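You operate a simulated robot arm through the tools that you are given. There is no shell and no other tool. Be economical: measure what you need, move in short steps, check, and stop when the job is done.

You run a simulated robot arm. Do the job below in one go: nothing can be reset, and whatever is moved stays where it is left.

Task
Run the green canister on press two, then the red one.
Fine: one at a time in an orange dock, started by the orange feed key; the next goes in once the amber lamp is out.

It is judged by the outcome, as a careful person would: the job done as asked, and still so three seconds after it is handed in. It fails if anything else is knocked over, pushed out of place, dropped, spilled or broken.

Robot
A 7-joint arm with a two-finger parallel gripper, fixed in place. Base frame: the origin is at the foot of the arm, x ahead of it, y to its left, z up. Readings come in m, rad, newtons and seconds.
With the tool pointing down near the work surface it reaches from about 0.3 to 0.7 m from the base axis. Its first joint turns from -1.152 to 1.152 rad. Payload 1.57 kg.
The tool frame sits at the grasp point between the pads (the TCP): z along the fingers, y along the line on which they close. The tips reach 0.03 m beyond it. Largest opening 0.11 m; finger width 0.024, thickness 0.012; the body of the gripper, 0.048 by 0.112 m, starts 0.078 m behind the TCP.
Orientation is that of the tool frame in the base frame, as [roll, pitch, yaw] about the fixed x, y, z axes, in that order (R = Rz(yaw) Ry(pitch) Rx(roll)). With the fingers straight down and closing along the base's y, the tool's x points along the base's -x, its y along +y and its z along -z.

Tools
- The arm moves only by the tool step_arm. Its argument "moves" is a list of rows, each a list of 3 entries, a list of its own where there are three numbers: the shift along the base's x, y, z in m, then the turn, a rotation vector about the base's x, y, z in rad, then the closure, from 0 (fully open) to 1 (shut). In form: [[[x, y, z], [rx, ry, rz], jaw], ...]. A call has 1 to 20 rows; each row is the pose to reach, as a shift and turn from the pose commanded when the call began. A row lasts 0.2 s, in which the tool goes at most 0.05 m and 0.15 rad; a call with a longer step from one row to the next is refused whole, and so is a gripper value outside its range. A pose out of reach is approached as far as the arm can. The call stops where the force on the tool passes 90 N (or 10 N more than at its start, if that is more) or the arm is blocked; 0.2 s more then pass. The fingers move at their own pace (about 0.108 m/s each) and stop on an object; they squeeze with about 23 N. The grip force told is the motor's: it shows also when the fingers shut on nothing. Time passes only in rows, and 0.2 s behind the last, so rows that repeat a pose let the fingers close. It gives the time, the measured TCP pose, the force on the tool (base axes), the opening and the grip force at its end, in the units of the frame above (readings bear some noise).
- Cameras (640 x 400 px; columns grow to the right, rows downward): "scene" is fixed at [0.1288, -0.3728, 1.4184]; the picture's right is [0.98, -0.22, 0.00], its down [-0.10, -0.44, -0.89] and it looks along [0.19, 0.87, -0.45] (base axes); focal length 318 px, centre (320, 200). "wrist" rides on the gripper at [0.07, 0.016, -0.141] in the tool frame; the picture's right is [-0.23, 0.97, 0.00], its down [-0.86, -0.20, -0.48] and it looks along [-0.47, -0.11, 0.88] (tool axes); focal length 222 px, centre (320, 200). There is no depth. A picture from a camera that has moved, and an enlarged one, comes with that camera's place and axes in the base frame and with its lens.
- get_image(camera): a new picture of that camera. It takes no simulated time.
- zoom(camera, box): a new picture of the part [left, top, right, bottom] of that camera's present view, enlarged. It takes no simulated time.
- job_done(): hands the job in; it is judged then, once.

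Work in short steps. Places have to be worked out from the pictures, the camera data and where the tool is seen: move nearer, look again, correct. Check each grasp and each placing, and mend what went wrong. You have 120 turns and 84 pictures in all, those below and enlarged ones among them. Open the gripper and draw the arm clear of the work before you hand the job in, unless the task says otherwise; then end with one line.

The tools are called after "Call:" as name(argument=value, ...) on one line, values as JSON. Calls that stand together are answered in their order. step_arm: Moves the arm, as the interface text tells. Its arguments: {"type":"object","properties":{"moves":{"type":"array","items":{"type":"array"}}},"required":["moves"]} The other tools are called the same way: get_image (camera) takes a picture; zoom (camera, box) takes an enlarged picture of a part of a camera's view; job_done () hands the job in.

At the start:

```text
time: 0.0
position: [0.3301, 0.0537, 1.2852]
orientation: [-3.141, -0.003, 3.141]
force: [0.4, -0.3, 0.2]
grip_width: 0.1099
grip_force: 0.0
```

scene: 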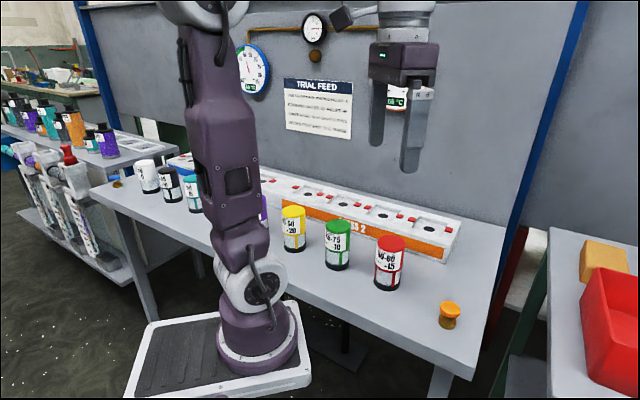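
wrist: 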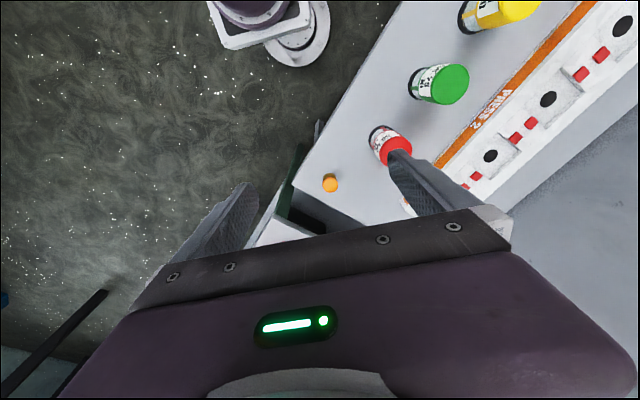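

The green and red cans stand in front of a row of docks; I need details of the docks, the sign and the keys, so I zoom in first.

Call:
zoom(camera="scene", box=[260, 160, 480, 298])

Call:
zoom(camera="scene", box=[270, 70, 370, 145])

Call:
zoom(camera="scene", box=[100, 130, 300, 255])

Call:
zoom(camera="wrist", box=[360, 0, 640, 220])

```text
2.90 times, centred on (370, 229) of scene
camera zoom: at [0.1288, -0.3728, 1.4184], right [0.98, -0.22, 0.0], down [-0.1, -0.44, -0.89], along [0.19, 0.87, -0.45], focal length 923 px, centre (175, 116)
```

zoom: 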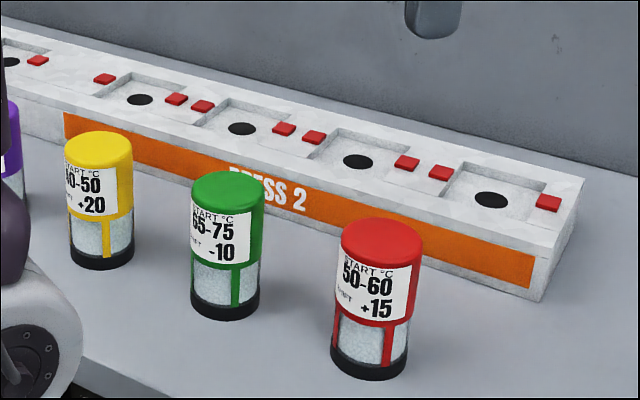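

```text
5.33 times, centred on (320, 108) of scene
camera zoom: at [0.1288, -0.3728, 1.4184], right [0.98, -0.22, 0.0], down [-0.1, -0.44, -0.89], along [0.19, 0.87, -0.45], focal length 1699 px, centre (320, 693)
```

zoom: 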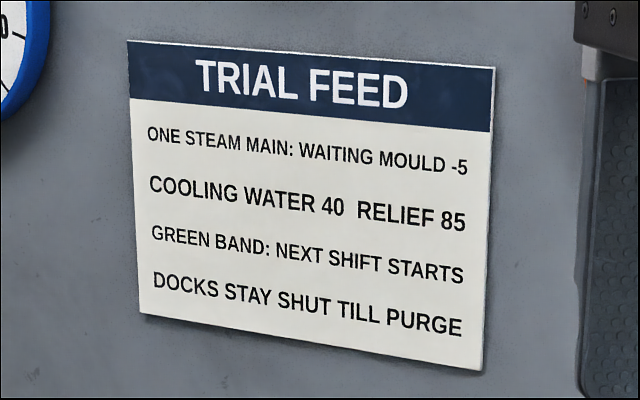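

```text
3.20 times, centred on (200, 192) of scene
camera zoom: at [0.1288, -0.3728, 1.4184], right [0.98, -0.22, 0.0], down [-0.1, -0.44, -0.89], along [0.19, 0.87, -0.45], focal length 1019 px, centre (704, 224)
```

zoom: 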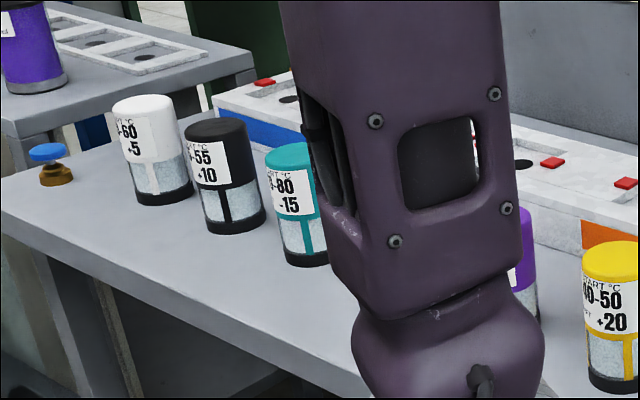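

```text
1.82 times, centred on (500, 110) of wrist
camera zoom: at [0.2618, 0.0703, 1.4265], right [0.23, 0.97, 0.0], down [0.86, -0.2, 0.48], along [0.47, -0.11, -0.88], focal length 404 px, centre (-7, 364)
```

zoom: 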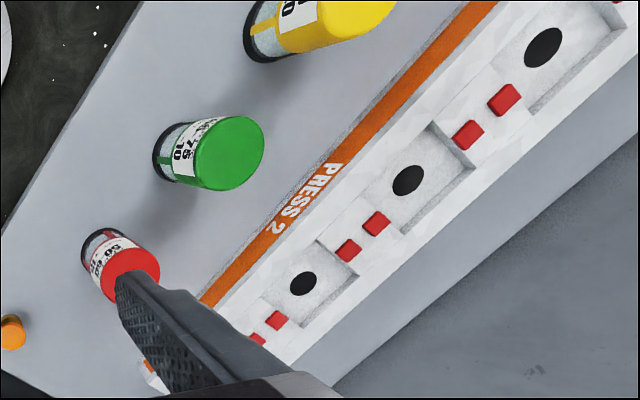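

The labels give a start temperature range and a shift for each can. I need the gauges now.

Call:
zoom(camera="scene", box=[220, 30, 300, 110])

Call:
zoom(camera="scene", box=[350, 60, 450, 130])

Call:
zoom(camera="scene", box=[280, 0, 400, 75])

```text
5.00 times, centred on (260, 70) of scene
camera zoom: at [0.1288, -0.3728, 1.4184], right [0.98, -0.22, 0.0], down [-0.1, -0.44, -0.89], along [0.19, 0.87, -0.45], focal length 1593 px, centre (620, 850)
```

zoom: 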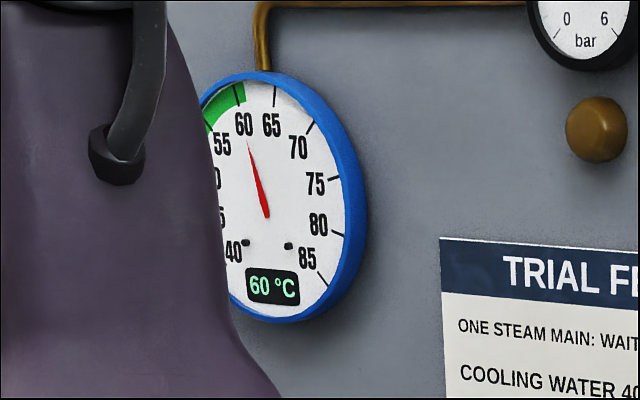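

```text
5.71 times, centred on (400, 95) of scene
camera zoom: at [0.1288, -0.3728, 1.4184], right [0.98, -0.22, 0.0], down [-0.1, -0.44, -0.89], along [0.19, 0.87, -0.45], focal length 1820 px, centre (-137, 800)
```

zoom: 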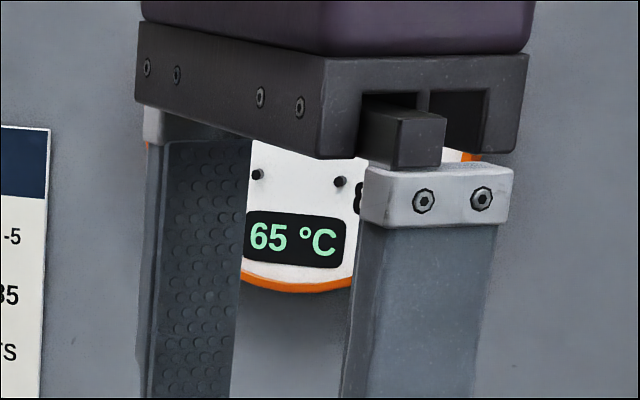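

```text
5.33 times, centred on (340, 38) of scene
camera zoom: at [0.1288, -0.3728, 1.4184], right [0.98, -0.22, 0.0], down [-0.1, -0.44, -0.89], along [0.19, 0.87, -0.45], focal length 1699 px, centre (213, 1067)
```

zoom: 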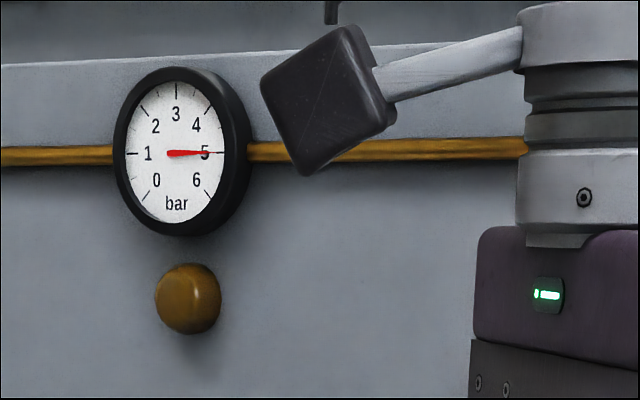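

Press 2 reads 65 °C, which is inside green's start range of 65-75. Running green should bring it to 55, which suits red at 50-60. I estimate green at (0.32, 0.28), red at (0.42, 0.18) and the orange key at (0.49, 0.04). I move over green with the tool turned along the row, which should also uncover the orange dial.

Call:
step_arm(moves=[[[0, 0.04, 0], [0, 0, 0.13], 0], [[0, 0.08, 0], [0, 0, 0.26], 0], [[0, 0.12, -0.01], [0, 0, 0.39], 0], [[-0.005, 0.16, -0.03], [0, 0, 0.52], 0], [[-0.01, 0.2, -0.06], [0, 0, 0.65], 0], [[-0.01, 0.225, -0.09], [0, 0, 0.785], 0], [[-0.01, 0.225, -0.1], [0, 0, 0.785], 0], [[-0.01, 0.225, -0.1], [0, 0, 0.785], 0]])

Call:
get_image(camera="scene")

Call:
get_image(camera="wrist")

```text
refused: row 5 steps farther than a row can; nothing moved
```

```text
74 pictures are left
```

scene: 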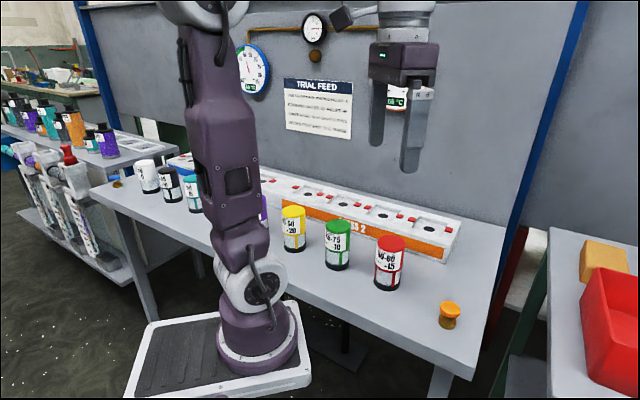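

```text
73 pictures are left
camera wrist: at [0.2618, 0.0703, 1.4265], right [0.23, 0.97, 0.0], down [0.86, -0.2, 0.48], along [0.47, -0.11, -0.88], focal length 222 px, centre (320, 200)
```

wrist: 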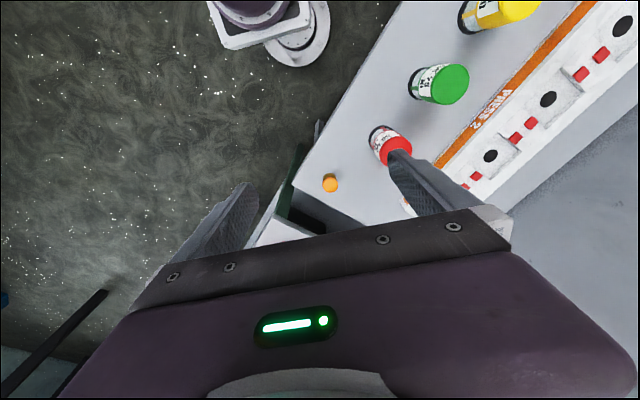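

The call was refused because one step was too long, so I resend it with smaller steps.

Call:
step_arm(moves=[[[0, 0.04, 0], [0, 0, 0.13], 0], [[0, 0.08, 0], [0, 0, 0.26], 0], [[0, 0.12, -0.01], [0, 0, 0.39], 0], [[-0.005, 0.155, -0.03], [0, 0, 0.52], 0], [[-0.01, 0.19, -0.055], [0, 0, 0.65], 0], [[-0.01, 0.22, -0.08], [0, 0, 0.785], 0], [[-0.01, 0.225, -0.1], [0, 0, 0.785], 0], [[-0.01, 0.225, -0.1], [0, 0, 0.785], 0]])

```text
time: 1.8
position: [0.3217, 0.2797, 1.1838]
orientation: [-3.141, 0.001, -2.355]
force: [-0.3, 0.1, 1.1]
grip_width: 0.1101
grip_force: 0.1
```

The arm is now above green. I take fresh pictures of the dials and the cans.

Call:
get_image(camera="scene")

Call:
get_image(camera="wrist")

```text
72 pictures are left
```

scene: 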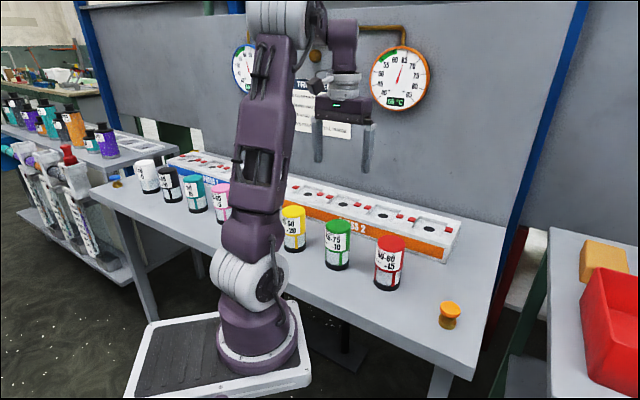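

```text
71 pictures are left
camera wrist: at [0.261, 0.2414, 1.3258], right [-0.53, 0.85, 0.0], down [0.75, 0.46, 0.48], along [0.41, 0.25, -0.88], focal length 222 px, centre (320, 200)
```

wrist: 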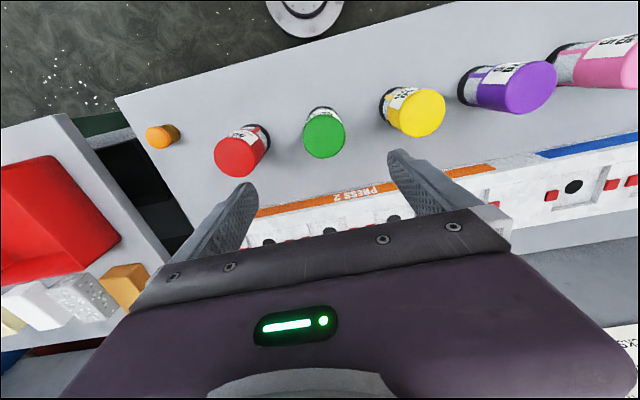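

Both dials are now in view, so I zoom in on the orange dial, the blue dial and the cans.

Call:
zoom(camera="scene", box=[360, 40, 440, 115])

Call:
zoom(camera="scene", box=[225, 35, 265, 105])

Call:
zoom(camera="scene", box=[100, 140, 240, 230])

```text
5.33 times, centred on (400, 78) of scene
camera zoom: at [0.1288, -0.3728, 1.4184], right [0.98, -0.22, 0.0], down [-0.1, -0.44, -0.89], along [0.19, 0.87, -0.45], focal length 1699 px, centre (-107, 853)
```

zoom: 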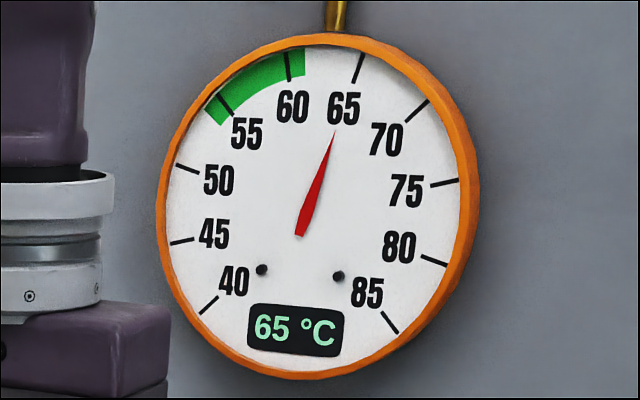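

```text
5.71 times, centred on (245, 70) of scene
camera zoom: at [0.1288, -0.3728, 1.4184], right [0.98, -0.22, 0.0], down [-0.1, -0.44, -0.89], along [0.19, 0.87, -0.45], focal length 1820 px, centre (749, 943)
```

zoom: 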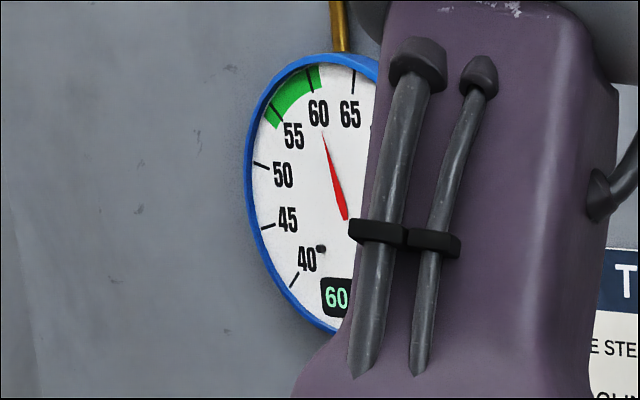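

```text
4.44 times, centred on (170, 185) of scene
camera zoom: at [0.1288, -0.3728, 1.4184], right [0.98, -0.22, 0.0], down [-0.1, -0.44, -0.89], along [0.19, 0.87, -0.45], focal length 1416 px, centre (987, 267)
```

zoom: 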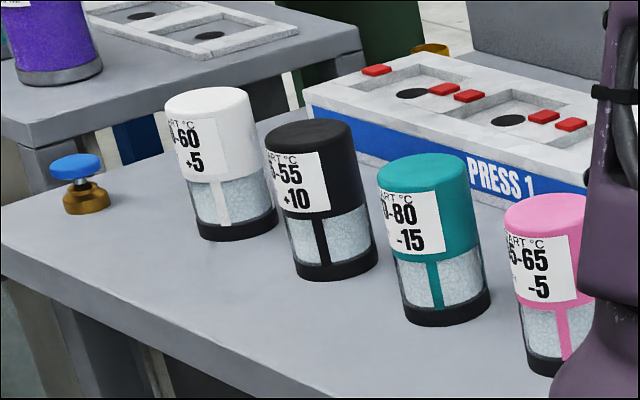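

Green band on both dials is about 54-61, and running green then red directly is feasible (65→55→70). I refine green to about (0.317, 0.281) and lower to just above its top to check alignment.

Call:
step_arm(moves=[[[-0.002, 0.001, -0.045], [0, 0, 0], 0], [[-0.004, 0.002, -0.09], [0, 0, 0], 0], [[-0.004, 0.002, -0.13], [0, 0, 0], 0], [[-0.004, 0.002, -0.13], [0, 0, 0], 0]])

Call:
get_image(camera="wrist")

Call:
zoom(camera="scene", box=[260, 120, 460, 300])

```text
time: 2.8
position: [0.3171, 0.2808, 1.0529]
orientation: [-3.141, 0.0, -2.356]
force: [-0.3, 0.8, -0.1]
grip_width: 0.1097
grip_force: 0.1
```

```text
67 pictures are left
camera wrist: at [0.2568, 0.2431, 1.195], right [-0.53, 0.85, 0.0], down [0.75, 0.46, 0.48], along [0.41, 0.25, -0.88], focal length 222 px, centre (320, 200)
```

wrist: 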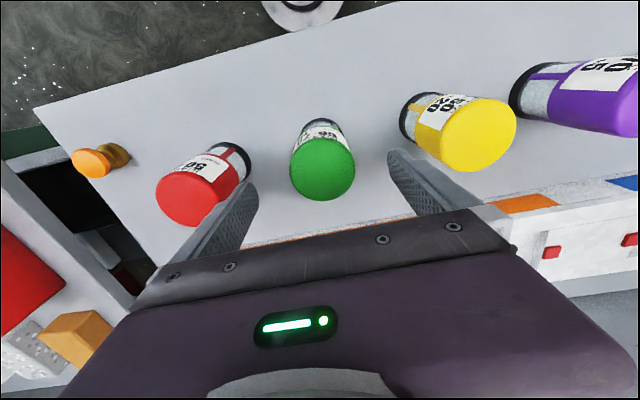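

```text
2.22 times, centred on (360, 210) of scene
camera zoom: at [0.1288, -0.3728, 1.4184], right [0.98, -0.22, 0.0], down [-0.1, -0.44, -0.89], along [0.19, 0.87, -0.45], focal length 708 px, centre (231, 178)
```

zoom: 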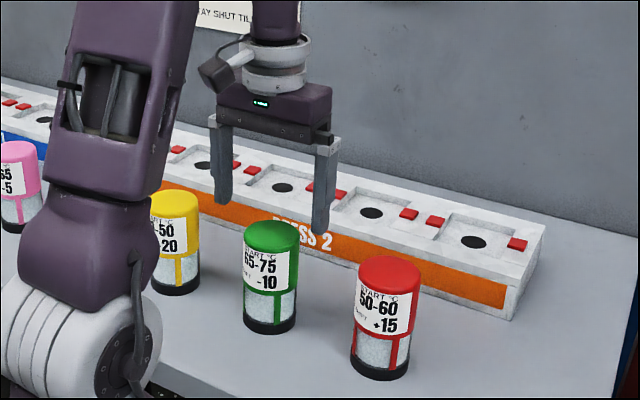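

Alignment over green looks right: its centre is about (0.318, 0.283) and its top about z = 1.0. I lower to TCP z ≈ 0.97 and close.

Call:
step_arm(moves=[[[0.001, 0.002, -0.04], [0, 0, 0], 0], [[0.001, 0.002, -0.08], [0, 0, 0], 0], [[0.001, 0.002, -0.083], [0, 0, 0], 0], [[0.001, 0.002, -0.083], [0, 0, 0], 1], [[0.001, 0.002, -0.083], [0, 0, 0], 1], [[0.001, 0.002, -0.083], [0, 0, 0], 1]])

Call:
get_image(camera="wrist")

Call:
zoom(camera="scene", box=[260, 180, 460, 300])

```text
time: 4.2
position: [0.3176, 0.2831, 0.9723]
orientation: [-3.141, -0.001, -2.357]
force: [0.7, -0.6, 1.3]
grip_width: 0.0635
grip_force: 23.0
```

```text
65 pictures are left
camera wrist: at [0.2577, 0.245, 1.1132], right [-0.53, 0.85, 0.0], down [0.75, 0.46, 0.48], along [0.41, 0.25, -0.88], focal length 222 px, centre (320, 200)
```

wrist: 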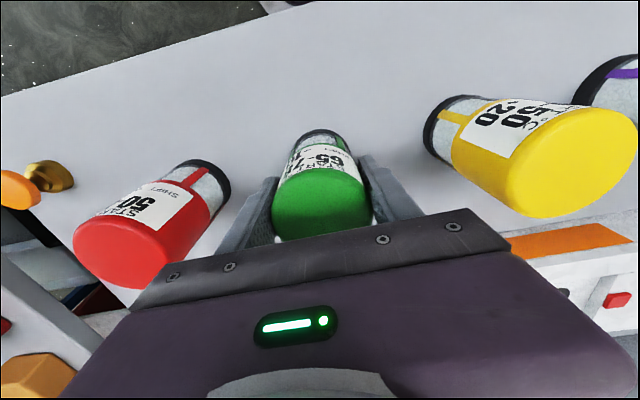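

```text
3.20 times, centred on (360, 240) of scene
camera zoom: at [0.1289, -0.3728, 1.4184], right [0.98, -0.22, 0.0], down [-0.1, -0.44, -0.89], along [0.19, 0.87, -0.45], focal length 1019 px, centre (192, 72)
```

zoom: 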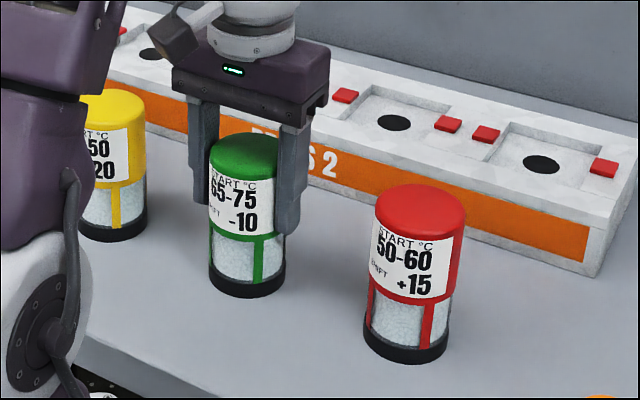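

Green is held (opening 0.0635). Triangulating two views puts the dock ports at about (0.30, 0.605), (0.40, 0.504), (0.495, 0.408) and (0.595, 0.31), with a floor near z = 0.94. I lift green and carry it over the second dock.

Call:
step_arm(moves=[[[0, 0, 0.045], [0, 0, 0], 1], [[0, 0, 0.09], [0, 0, 0], 1], [[0, 0, 0.135], [0, 0, 0], 1], [[0.014, 0.036, 0.15], [0, 0, 0], 1], [[0.028, 0.073, 0.15], [0, 0, 0], 1], [[0.042, 0.11, 0.15], [0, 0, 0], 1], [[0.056, 0.147, 0.15], [0, 0, 0], 1], [[0.07, 0.184, 0.15], [0, 0, 0], 1], [[0.082, 0.221, 0.15], [0, 0, 0], 1], [[0.082, 0.221, 0.13], [0, 0, 0], 1], [[0.082, 0.221, 0.13], [0, 0, 0], 1]])

Call:
zoom(camera="scene", box=[260, 120, 460, 245])

Call:
get_image(camera="wrist")

```text
time: 6.6
position: [0.3833, 0.4706, 1.1032]
orientation: [3.141, 0.001, -2.356]
force: [-0.1, -0.1, -2.3]
grip_width: 0.0635
grip_force: 23.1
out of reach, approached as far as the arm can: row 8, 9, 10, 11
```

```text
3.20 times, centred on (360, 182) of scene
camera zoom: at [0.1289, -0.3728, 1.4184], right [0.98, -0.22, 0.0], down [-0.1, -0.44, -0.89], along [0.19, 0.87, -0.45], focal length 1019 px, centre (192, 256)
```

zoom: 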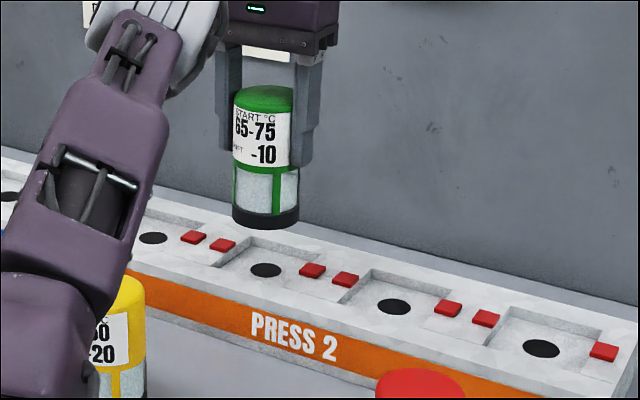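

```text
62 pictures are left
camera wrist: at [0.3232, 0.4329, 1.244], right [-0.53, 0.85, 0.0], down [0.75, 0.46, 0.48], along [0.41, 0.25, -0.88], focal length 222 px, centre (320, 200)
```

wrist: 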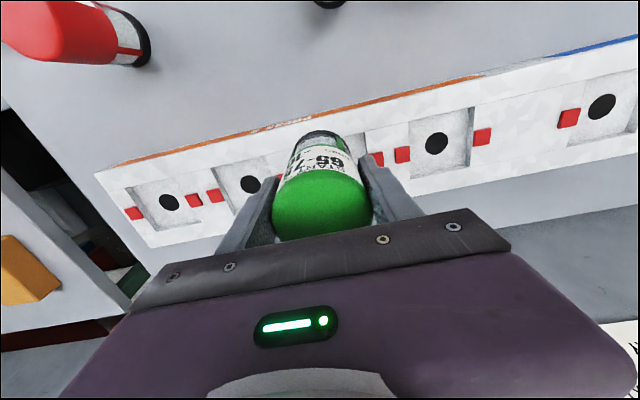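

The arm stops about 4 cm short at this height (reach 0.607). Seen from here, dock 2 is at about (0.40, 0.51). Reach should grow lower down, so I drop a little with the bottom of the can still above the block.

Call:
step_arm(moves=[[[0, 0, -0.02], [0, 0, 0], 1], [[0, 0, -0.035], [0, 0, 0], 1], [[0, 0, -0.035], [0, 0, 0], 1]])

Call:
zoom(camera="scene", box=[290, 130, 450, 240])

```text
time: 7.4
position: [0.383, 0.4707, 1.0683]
orientation: [3.142, 0.0, -2.356]
force: [0.8, -0.3, -1.7]
grip_width: 0.0632
grip_force: 22.8
```

```text
3.64 times, centred on (370, 185) of scene
camera zoom: at [0.1289, -0.3728, 1.4184], right [0.98, -0.22, 0.0], down [-0.1, -0.44, -0.89], along [0.19, 0.87, -0.45], focal length 1158 px, centre (138, 254)
```

zoom: 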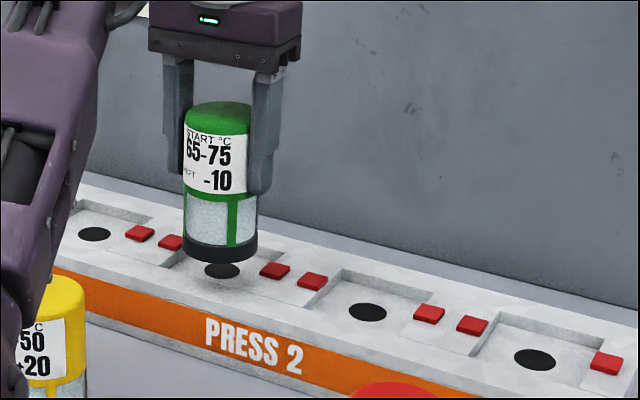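

The commanded pose reset to the pose the arm reached. I now shift toward dock 2 at this height.

Call:
step_arm(moves=[[[0.009, 0.019, 0], [0, 0, 0], 1], [[0.017, 0.036, 0], [0, 0, 0], 1], [[0.017, 0.036, 0], [0, 0, 0], 1]])

Call:
zoom(camera="scene", box=[290, 130, 450, 240])

Call:
get_image(camera="wrist")

```text
time: 8.2
position: [0.3872, 0.4797, 1.0683]
orientation: [3.141, 0.0, -2.357]
force: [0.7, 0.4, -3.2]
grip_width: 0.0633
grip_force: 22.9
out of reach, approached as far as the arm can: row 1, 2, 3
```

```text
3.64 times, centred on (370, 185) of scene
camera zoom: at [0.1289, -0.3728, 1.4184], right [0.98, -0.22, 0.0], down [-0.1, -0.44, -0.89], along [0.19, 0.87, -0.45], focal length 1158 px, centre (138, 254)
```

zoom: 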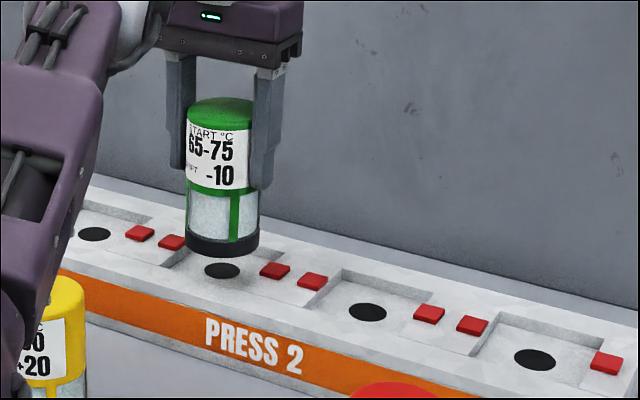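

```text
59 pictures are left
camera wrist: at [0.3272, 0.4419, 1.2089], right [-0.53, 0.85, 0.0], down [0.75, 0.46, 0.48], along [0.41, 0.25, -0.88], focal length 222 px, centre (320, 200)
```

wrist: 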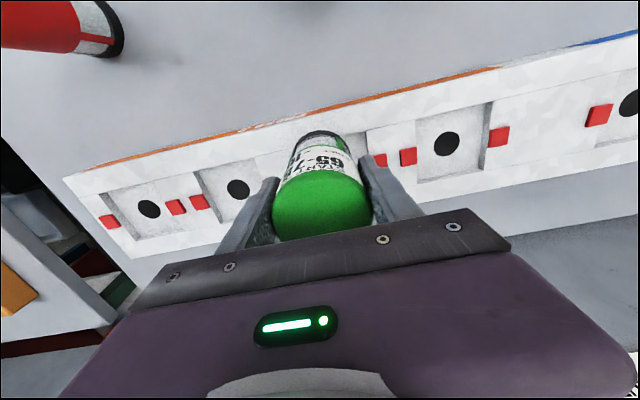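

The arm hits a limit at r ≈ 0.617 while the dock is at about 0.65. I check the arm's posture in the full scene to see whether it is really extended.

Call:
get_image(camera="scene")

```text
58 pictures are left
```

scene: 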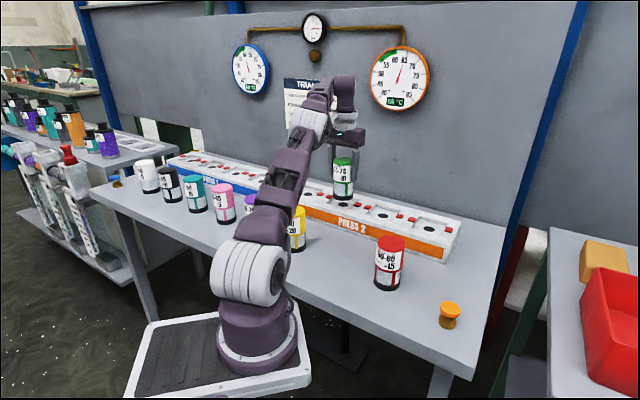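

The arm looks nearly straight, so reach will improve as it goes lower. I measure the block's height from its end corner to see how low I can travel.

Call:
zoom(camera="scene", box=[390, 200, 470, 270])

Call:
zoom(camera="scene", box=[300, 175, 400, 245])

```text
5.71 times, centred on (430, 235) of scene
camera zoom: at [0.1289, -0.3728, 1.4184], right [0.98, -0.22, 0.0], down [-0.1, -0.44, -0.89], along [0.19, 0.87, -0.45], focal length 1820 px, centre (-309, 0)
```

zoom: 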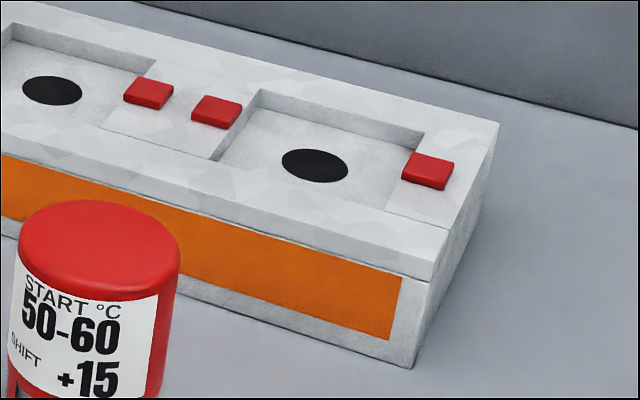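

```text
5.71 times, centred on (350, 210) of scene
camera zoom: at [0.1289, -0.3728, 1.4184], right [0.98, -0.22, 0.0], down [-0.1, -0.44, -0.89], along [0.19, 0.87, -0.45], focal length 1820 px, centre (149, 143)
```

zoom: 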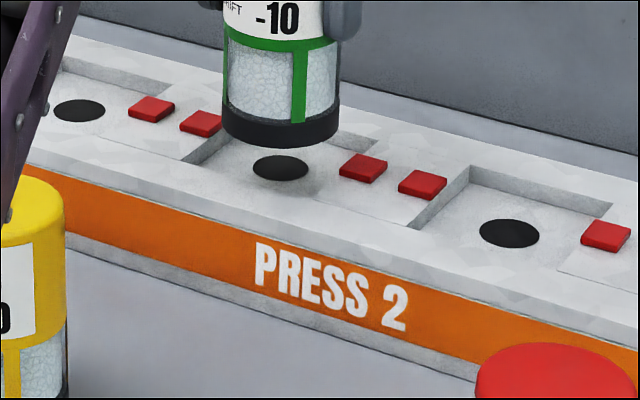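

The block top comes out near z ≈ 0.93-0.945 and dock 2 near (0.403, 0.515), so I am about 3 cm short. I lower slightly and tilt the tool 0.1 rad outward about the closing axis to gain reach.

Call:
step_arm(moves=[[[0, 0, -0.012], [0.035, -0.035, 0], 1], [[0, 0, -0.012], [0.071, -0.071, 0], 1], [[0.006, 0.016, -0.012], [0.071, -0.071, 0], 1], [[0.011, 0.029, -0.012], [0.071, -0.071, 0], 1], [[0.011, 0.029, -0.012], [0.071, -0.071, 0], 1]])

Call:
zoom(camera="scene", box=[300, 150, 400, 220])

Call:
get_image(camera="wrist")

```text
time: 9.4
position: [0.3947, 0.5106, 1.0553]
orientation: [-3.136, 0.101, -2.339]
force: [-0.4, 0.2, -2.4]
grip_width: 0.0635
grip_force: 22.8
out of reach, approached as far as the arm can: row 4
```

```text
5.71 times, centred on (350, 185) of scene
camera zoom: at [0.1289, -0.3728, 1.4184], right [0.98, -0.22, 0.0], down [-0.1, -0.44, -0.89], along [0.19, 0.87, -0.45], focal length 1820 px, centre (149, 286)
```

zoom: 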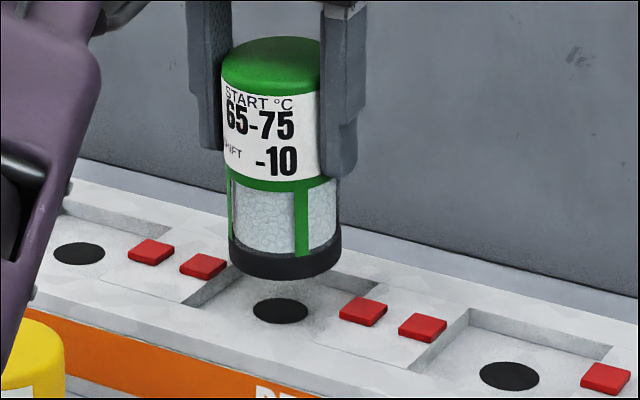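

```text
54 pictures are left
camera wrist: at [0.3248, 0.4611, 1.1894], right [-0.54, 0.84, 0.02], down [0.7, 0.44, 0.56], along [0.47, 0.32, -0.83], focal length 222 px, centre (320, 200)
```

wrist: 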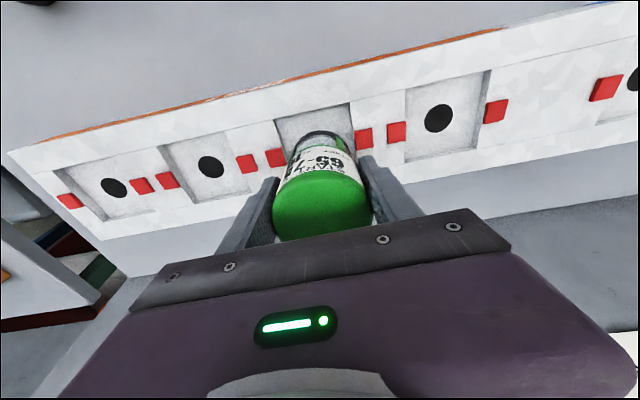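

The can's bottom now sits over dock 2's port, about 35 mm above the floor. I lower 25 mm and check.

Call:
step_arm(moves=[[[0.001, 0.0, -0.01], [0, 0, 0], 1], [[0.001, 0.0, -0.02], [0, 0, 0], 1], [[0.001, 0.0, -0.026], [0, 0, 0], 1], [[0.001, 0.0, -0.026], [0, 0, 0], 1]])

Call:
zoom(camera="scene", box=[300, 160, 400, 230])

Call:
get_image(camera="wrist")

```text
time: 10.4
position: [0.3995, 0.51, 1.0305]
orientation: [-3.141, 0.101, -2.356]
force: [-0.3, 0.0, -2.4]
grip_width: 0.0637
grip_force: 22.9
```

```text
5.71 times, centred on (350, 195) of scene
camera zoom: at [0.1289, -0.3728, 1.4184], right [0.98, -0.22, 0.0], down [-0.1, -0.44, -0.89], along [0.19, 0.87, -0.45], focal length 1820 px, centre (149, 229)
```

zoom: 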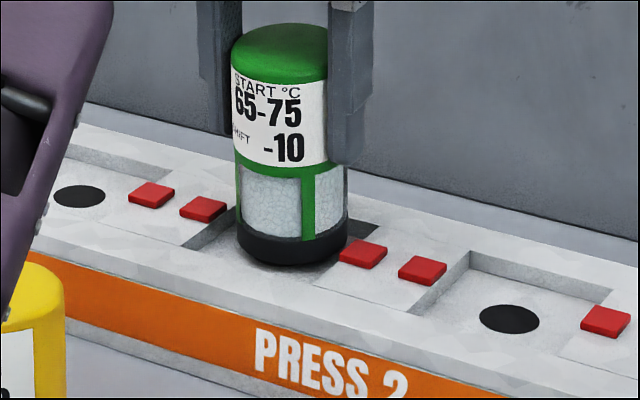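

```text
52 pictures are left
camera wrist: at [0.33, 0.462, 1.1636], right [-0.53, 0.85, 0.02], down [0.71, 0.43, 0.56], along [0.47, 0.31, -0.83], focal length 222 px, centre (320, 200)
```

wrist: 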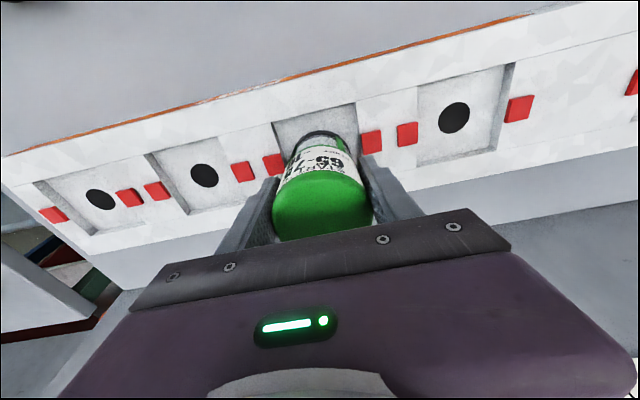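

The bottom is inside the recess and nearly centred. I shift 3 mm left along the row and lower in small steps until it touches.

Call:
step_arm(moves=[[[-0.002, 0.002, -0.004], [0, 0, 0], 1], [[-0.002, 0.002, -0.008], [0, 0, 0], 1], [[-0.002, 0.002, -0.008], [0, 0, 0], 1]])

Call:
zoom(camera="scene", box=[300, 160, 400, 230])

```text
time: 11.2
position: [0.3975, 0.5116, 1.0232]
orientation: [3.141, 0.103, -2.357]
force: [-2.2, -0.6, 11.6]
grip_width: 0.0631
grip_force: 23.0
```

```text
5.71 times, centred on (350, 195) of scene
camera zoom: at [0.1286, -0.373, 1.4184], right [0.98, -0.22, 0.0], down [-0.1, -0.44, -0.89], along [0.19, 0.87, -0.45], focal length 1820 px, centre (149, 229)
```

zoom: 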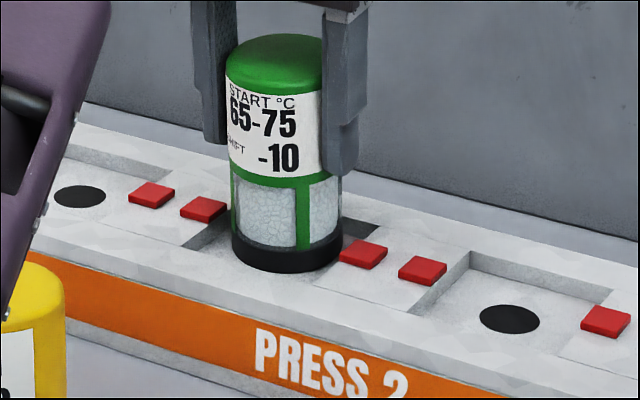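

It touches the floor at TCP z = 1.023 with about 14 N. I open the jaws so it settles flat.

Call:
step_arm(moves=[[[0, 0, 0.001], [0, 0, 0], 0.9], [[0, 0, 0.001], [0, 0, 0], 0.4], [[0, 0, 0.001], [0, 0, 0], 0], [[0, 0, 0.001], [0, 0, 0], 0], [[0, 0, 0.001], [0, 0, 0], 0]])

Call:
zoom(camera="scene", box=[300, 160, 400, 230])

Call:
get_image(camera="wrist")

```text
time: 12.4
position: [0.3979, 0.5129, 1.0227]
orientation: [-3.14, 0.1, -2.355]
force: [-0.2, 0.2, -0.3]
grip_width: 0.1103
grip_force: 0.1
```

```text
5.71 times, centred on (350, 195) of scene
camera zoom: at [0.1288, -0.3728, 1.4184], right [0.98, -0.22, 0.0], down [-0.1, -0.44, -0.89], along [0.19, 0.87, -0.45], focal length 1820 px, centre (149, 229)
```

zoom: 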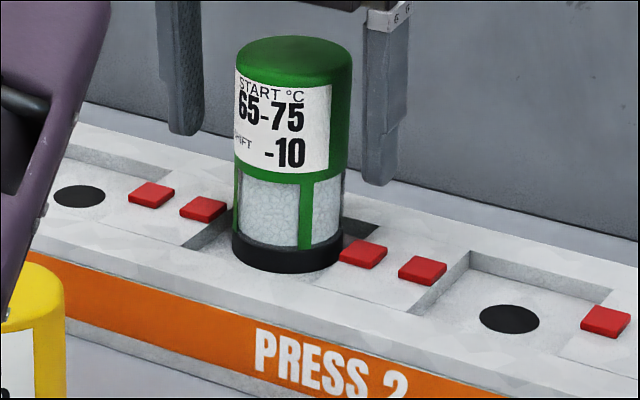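

```text
49 pictures are left
camera wrist: at [0.328, 0.464, 1.1567], right [-0.53, 0.85, 0.02], down [0.71, 0.43, 0.56], along [0.47, 0.31, -0.83], focal length 222 px, centre (320, 200)
```

wrist: 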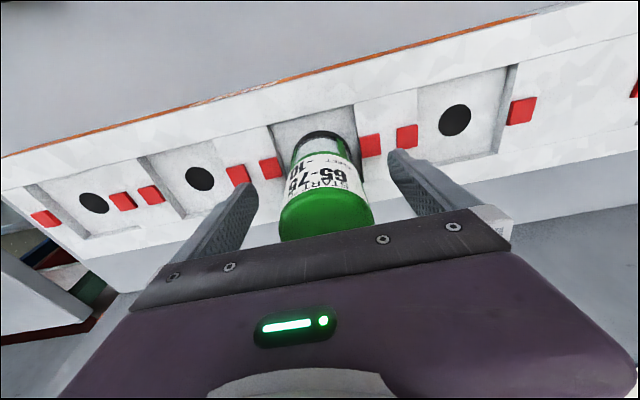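

Green stands upright in dock 2. I back off along the tool axis, level out and head for a hover near the orange key, looking at it before pressing.

Call:
step_arm(moves=[[[-0.003, -0.003, 0.04], [0, 0, 0], 0], [[-0.006, -0.006, 0.08], [0, 0, 0], 0], [[-0.009, -0.009, 0.12], [0, 0, 0], 0], [[-0.03, -0.04, 0.13], [-0.035, 0.035, 0], 0], [[-0.05, -0.08, 0.14], [-0.071, 0.071, 0], 0], [[-0.05, -0.125, 0.14], [-0.071, 0.071, 0], 0.5], [[-0.05, -0.17, 0.14], [-0.071, 0.071, 0], 1], [[-0.04, -0.215, 0.14], [-0.071, 0.071, 0], 1], [[-0.03, -0.26, 0.14], [-0.071, 0.071, 0], 1], [[-0.01, -0.3, 0.14], [-0.071, 0.071, 0], 1], [[0.005, -0.34, 0.14], [-0.071, 0.071, 0], 1], [[0.02, -0.38, 0.14], [-0.071, 0.071, 0], 1], [[0.025, -0.42, 0.14], [-0.071, 0.071, 0], 1], [[0.03, -0.46, 0.14], [-0.071, 0.071, 0], 1], [[0.03, -0.46, 0.14], [-0.071, 0.071, 0], 1]])

Call:
get_image(camera="scene")

Call:
get_image(camera="wrist")

```text
time: 15.6
position: [0.4282, 0.0517, 1.1638]
orientation: [-3.139, 0.001, -2.356]
force: [0.0, -0.6, 0.0]
grip_width: 0.0001
grip_force: 21.1
out of reach, approached as far as the arm can: row 2, 3
```

```text
48 pictures are left
```

scene: 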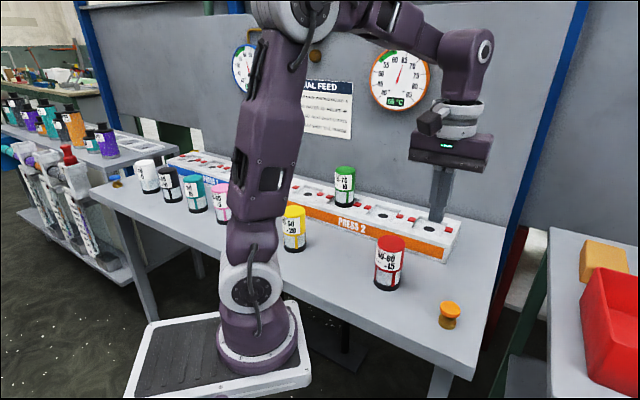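

```text
47 pictures are left
camera wrist: at [0.3676, 0.0135, 1.3044], right [-0.53, 0.85, 0.0], down [0.75, 0.46, 0.48], along [0.41, 0.25, -0.88], focal length 222 px, centre (320, 200)
```

wrist: 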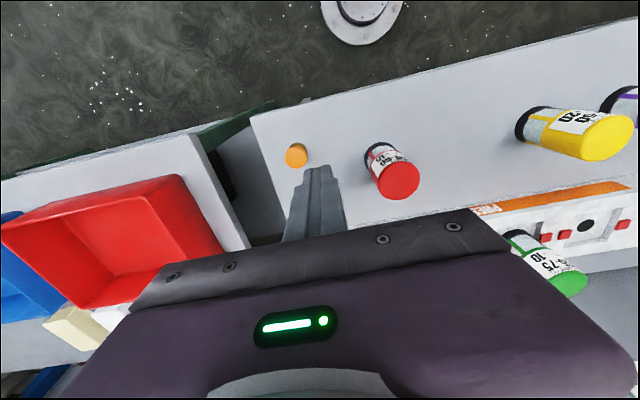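

Both views agree on the key: cap top near (0.488, 0.037, 0.93). With the fingers shut I move above it and stop the tips about 4 cm over it.

Call:
step_arm(moves=[[[0.03, -0.007, 0], [0, 0, 0], 1], [[0.06, -0.014, -0.03], [0, 0, 0], 1], [[0.06, -0.014, -0.075], [0, 0, 0], 1], [[0.06, -0.014, -0.12], [0, 0, 0], 1], [[0.06, -0.014, -0.16], [0, 0, 0], 1], [[0.06, -0.014, -0.16], [0, 0, 0], 1]])

Call:
zoom(camera="scene", box=[400, 240, 500, 340])

Call:
get_image(camera="wrist")

```text
time: 17.0
position: [0.4889, 0.0386, 1.0031]
orientation: [-3.141, 0.001, -2.358]
force: [0.9, 0.6, 0.0]
grip_width: 0.0
grip_force: 21.6
```

```text
4.00 times, centred on (450, 290) of scene
camera zoom: at [0.1288, -0.3728, 1.4184], right [0.98, -0.22, 0.0], down [-0.1, -0.44, -0.89], along [0.19, 0.87, -0.45], focal length 1274 px, centre (-200, -160)
```

zoom: 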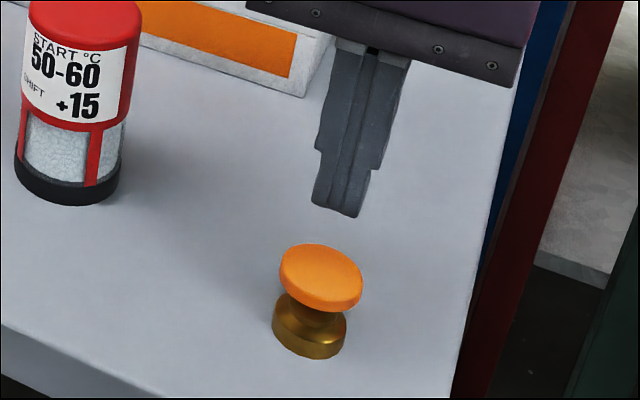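

```text
45 pictures are left
camera wrist: at [0.4296, 0.0006, 1.1443], right [-0.53, 0.85, 0.0], down [0.75, 0.46, 0.48], along [0.41, 0.25, -0.88], focal length 222 px, centre (320, 200)
```

wrist: 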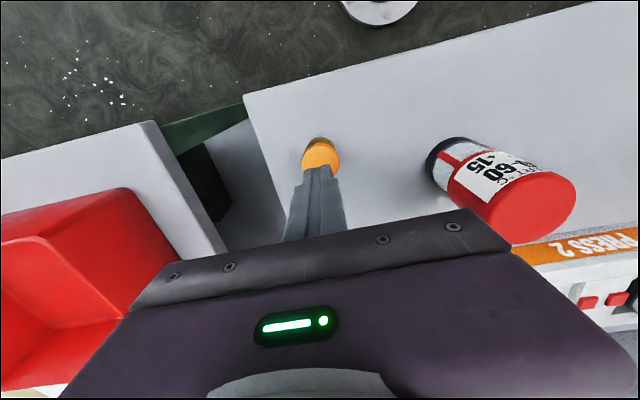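

The tips are centred above the cap. I lower toward contact in small steps.

Call:
step_arm(moves=[[[0, 0, -0.02], [0, 0, 0], 1], [[0, 0, -0.035], [0, 0, 0], 1], [[0, 0, -0.042], [0, 0, 0], 1], [[0, 0, -0.046], [0, 0, 0], 1]])

Call:
zoom(camera="scene", box=[400, 240, 500, 340])

```text
time: 18.0
position: [0.4897, 0.0387, 0.9575]
orientation: [-3.142, 0.0, -2.355]
force: [-0.3, 0.6, 0.0]
grip_width: 0.0
grip_force: 21.5
```

```text
4.00 times, centred on (450, 290) of scene
camera zoom: at [0.1288, -0.3728, 1.4184], right [0.98, -0.22, 0.0], down [-0.1, -0.44, -0.89], along [0.19, 0.87, -0.45], focal length 1274 px, centre (-200, -160)
```

zoom: 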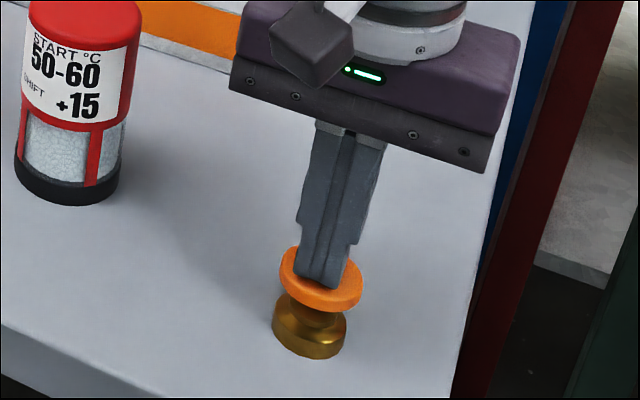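

The tips are just over the cap, so I press on in small steps.

Call:
step_arm(moves=[[[0, 0, -0.004], [0, 0, 0], 1], [[0, 0, -0.008], [0, 0, 0], 1], [[0, 0, -0.011], [0, 0, 0], 1]])

Call:
get_image(camera="scene")

```text
time: 18.8
position: [0.4881, 0.0377, 0.9473]
orientation: [-3.14, 0.001, -2.357]
force: [2.1, 1.0, 10.5]
grip_width: 0.0001
grip_force: 21.0
```

```text
43 pictures are left
```

scene: 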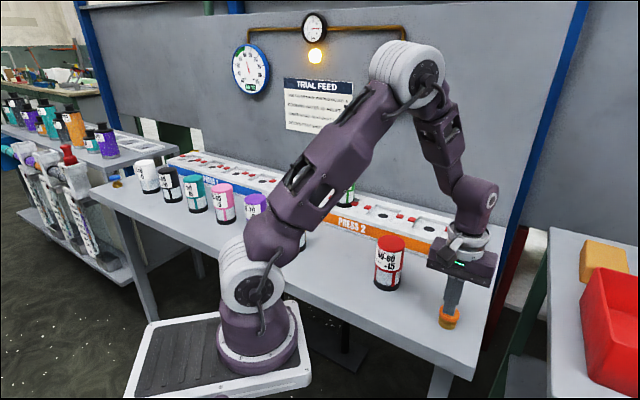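

The amber lamp is on, so press two is running. I release the key, rise, open the jaws and hover over red at about (0.419, 0.180).

Call:
step_arm(moves=[[[0, 0, 0.04], [0, 0, 0], 1], [[0, 0, 0.085], [0, 0, 0], 1], [[0, 0, 0.13], [0, 0, 0], 1], [[-0.02, 0.035, 0.15], [0, 0, 0], 0.5], [[-0.04, 0.07, 0.15], [0, 0, 0], 0], [[-0.055, 0.105, 0.15], [0, 0, 0], 0], [[-0.069, 0.142, 0.14], [0, 0, 0], 0], [[-0.069, 0.142, 0.11], [0, 0, 0], 0], [[-0.069, 0.142, 0.11], [0, 0, 0], 0]])

Call:
get_image(camera="scene")

Call:
get_image(camera="wrist")

```text
time: 20.8
position: [0.4216, 0.18, 1.0564]
orientation: [3.142, 0.001, -2.358]
force: [-1.4, -0.4, 0.1]
grip_width: 0.1102
grip_force: 0.0
```

```text
42 pictures are left
```

scene: 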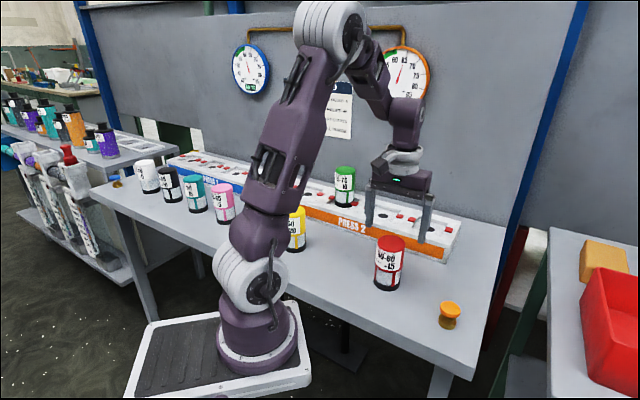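

```text
41 pictures are left
camera wrist: at [0.36, 0.142, 1.1968], right [-0.53, 0.85, 0.0], down [0.75, 0.46, 0.48], along [0.41, 0.25, -0.88], focal length 222 px, centre (320, 200)
```

wrist: 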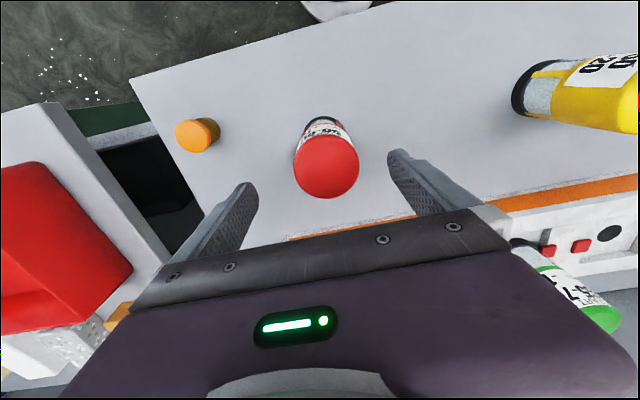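

Red is centred between the fingers. I lower and grasp it; it will not go into a dock until the lamp is out.

Call:
step_arm(moves=[[[-0.001, 0.001, -0.04], [0, 0, 0], 0], [[-0.001, 0.001, -0.08], [0, 0, 0], 0], [[-0.001, 0.001, -0.085], [0, 0, 0], 0], [[-0.001, 0.001, -0.085], [0, 0, 0], 1], [[-0.001, 0.001, -0.085], [0, 0, 0], 1], [[-0.001, 0.001, -0.085], [0, 0, 0], 1]])

Call:
zoom(camera="scene", box=[220, 0, 460, 150])

Call:
get_image(camera="wrist")

```text
time: 22.2
position: [0.4195, 0.1803, 0.9697]
orientation: [-3.141, 0.001, -2.357]
force: [-0.2, 0.3, 0.2]
grip_width: 0.0634
grip_force: 23.2
```

```text
2.67 times, centred on (340, 75) of scene
camera zoom: at [0.1289, -0.3728, 1.4184], right [0.98, -0.22, 0.0], down [-0.1, -0.44, -0.89], along [0.19, 0.87, -0.45], focal length 849 px, centre (267, 533)
```

zoom: 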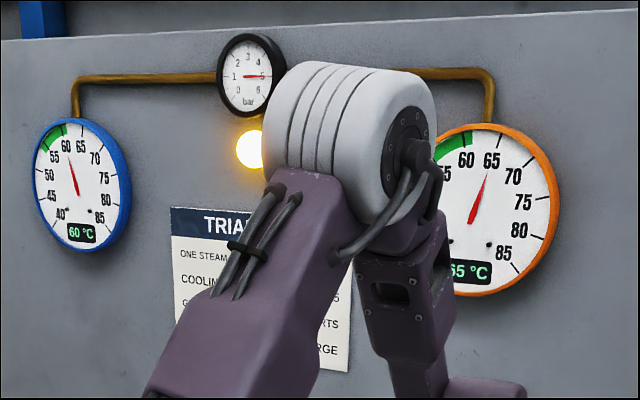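

```text
39 pictures are left
camera wrist: at [0.3585, 0.1424, 1.112], right [-0.53, 0.85, 0.0], down [0.75, 0.46, 0.48], along [0.41, 0.25, -0.88], focal length 222 px, centre (320, 200)
```

wrist: 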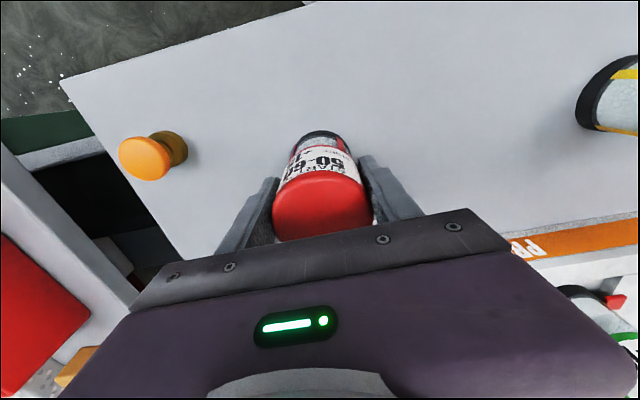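

Red is gripped (0.0634), the lamp is still lit and the dial still reads 65. I lift red, hold it in front of dock 3 without entering, and wait.

Call:
step_arm(moves=[[[0, 0, 0.045], [0, 0, 0], 1], [[0, 0, 0.09], [0, 0, 0], 1], [[0, 0.03, 0.12], [0, 0, 0], 1], [[0, 0.07, 0.12], [0, 0, 0], 1], [[0, 0.11, 0.12], [0, 0, 0], 1], [[0, 0.14, 0.12], [0, 0, 0], 1], [[0, 0.14, 0.12], [0, 0, 0], 1], [[0, 0.14, 0.12], [0, 0, 0], 1], [[0, 0.14, 0.12], [0, 0, 0], 1], [[0, 0.14, 0.12], [0, 0, 0], 1], [[0, 0.14, 0.12], [0, 0, 0], 1], [[0, 0.14, 0.12], [0, 0, 0], 1], [[0, 0.14, 0.12], [0, 0, 0], 1], [[0, 0.14, 0.12], [0, 0, 0], 1], [[0, 0.14, 0.12], [0, 0, 0], 1]])

Call:
get_image(camera="scene")

```text
time: 25.4
position: [0.4172, 0.3201, 1.0915]
orientation: [-3.141, -0.001, -2.357]
force: [-0.5, 0.3, -1.7]
grip_width: 0.0634
grip_force: 22.8
```

```text
38 pictures are left
```

scene: 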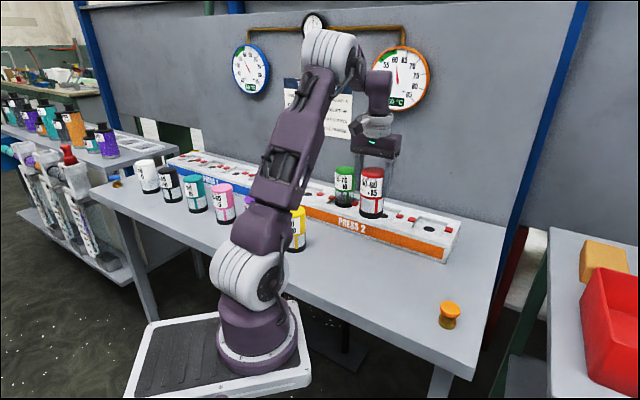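

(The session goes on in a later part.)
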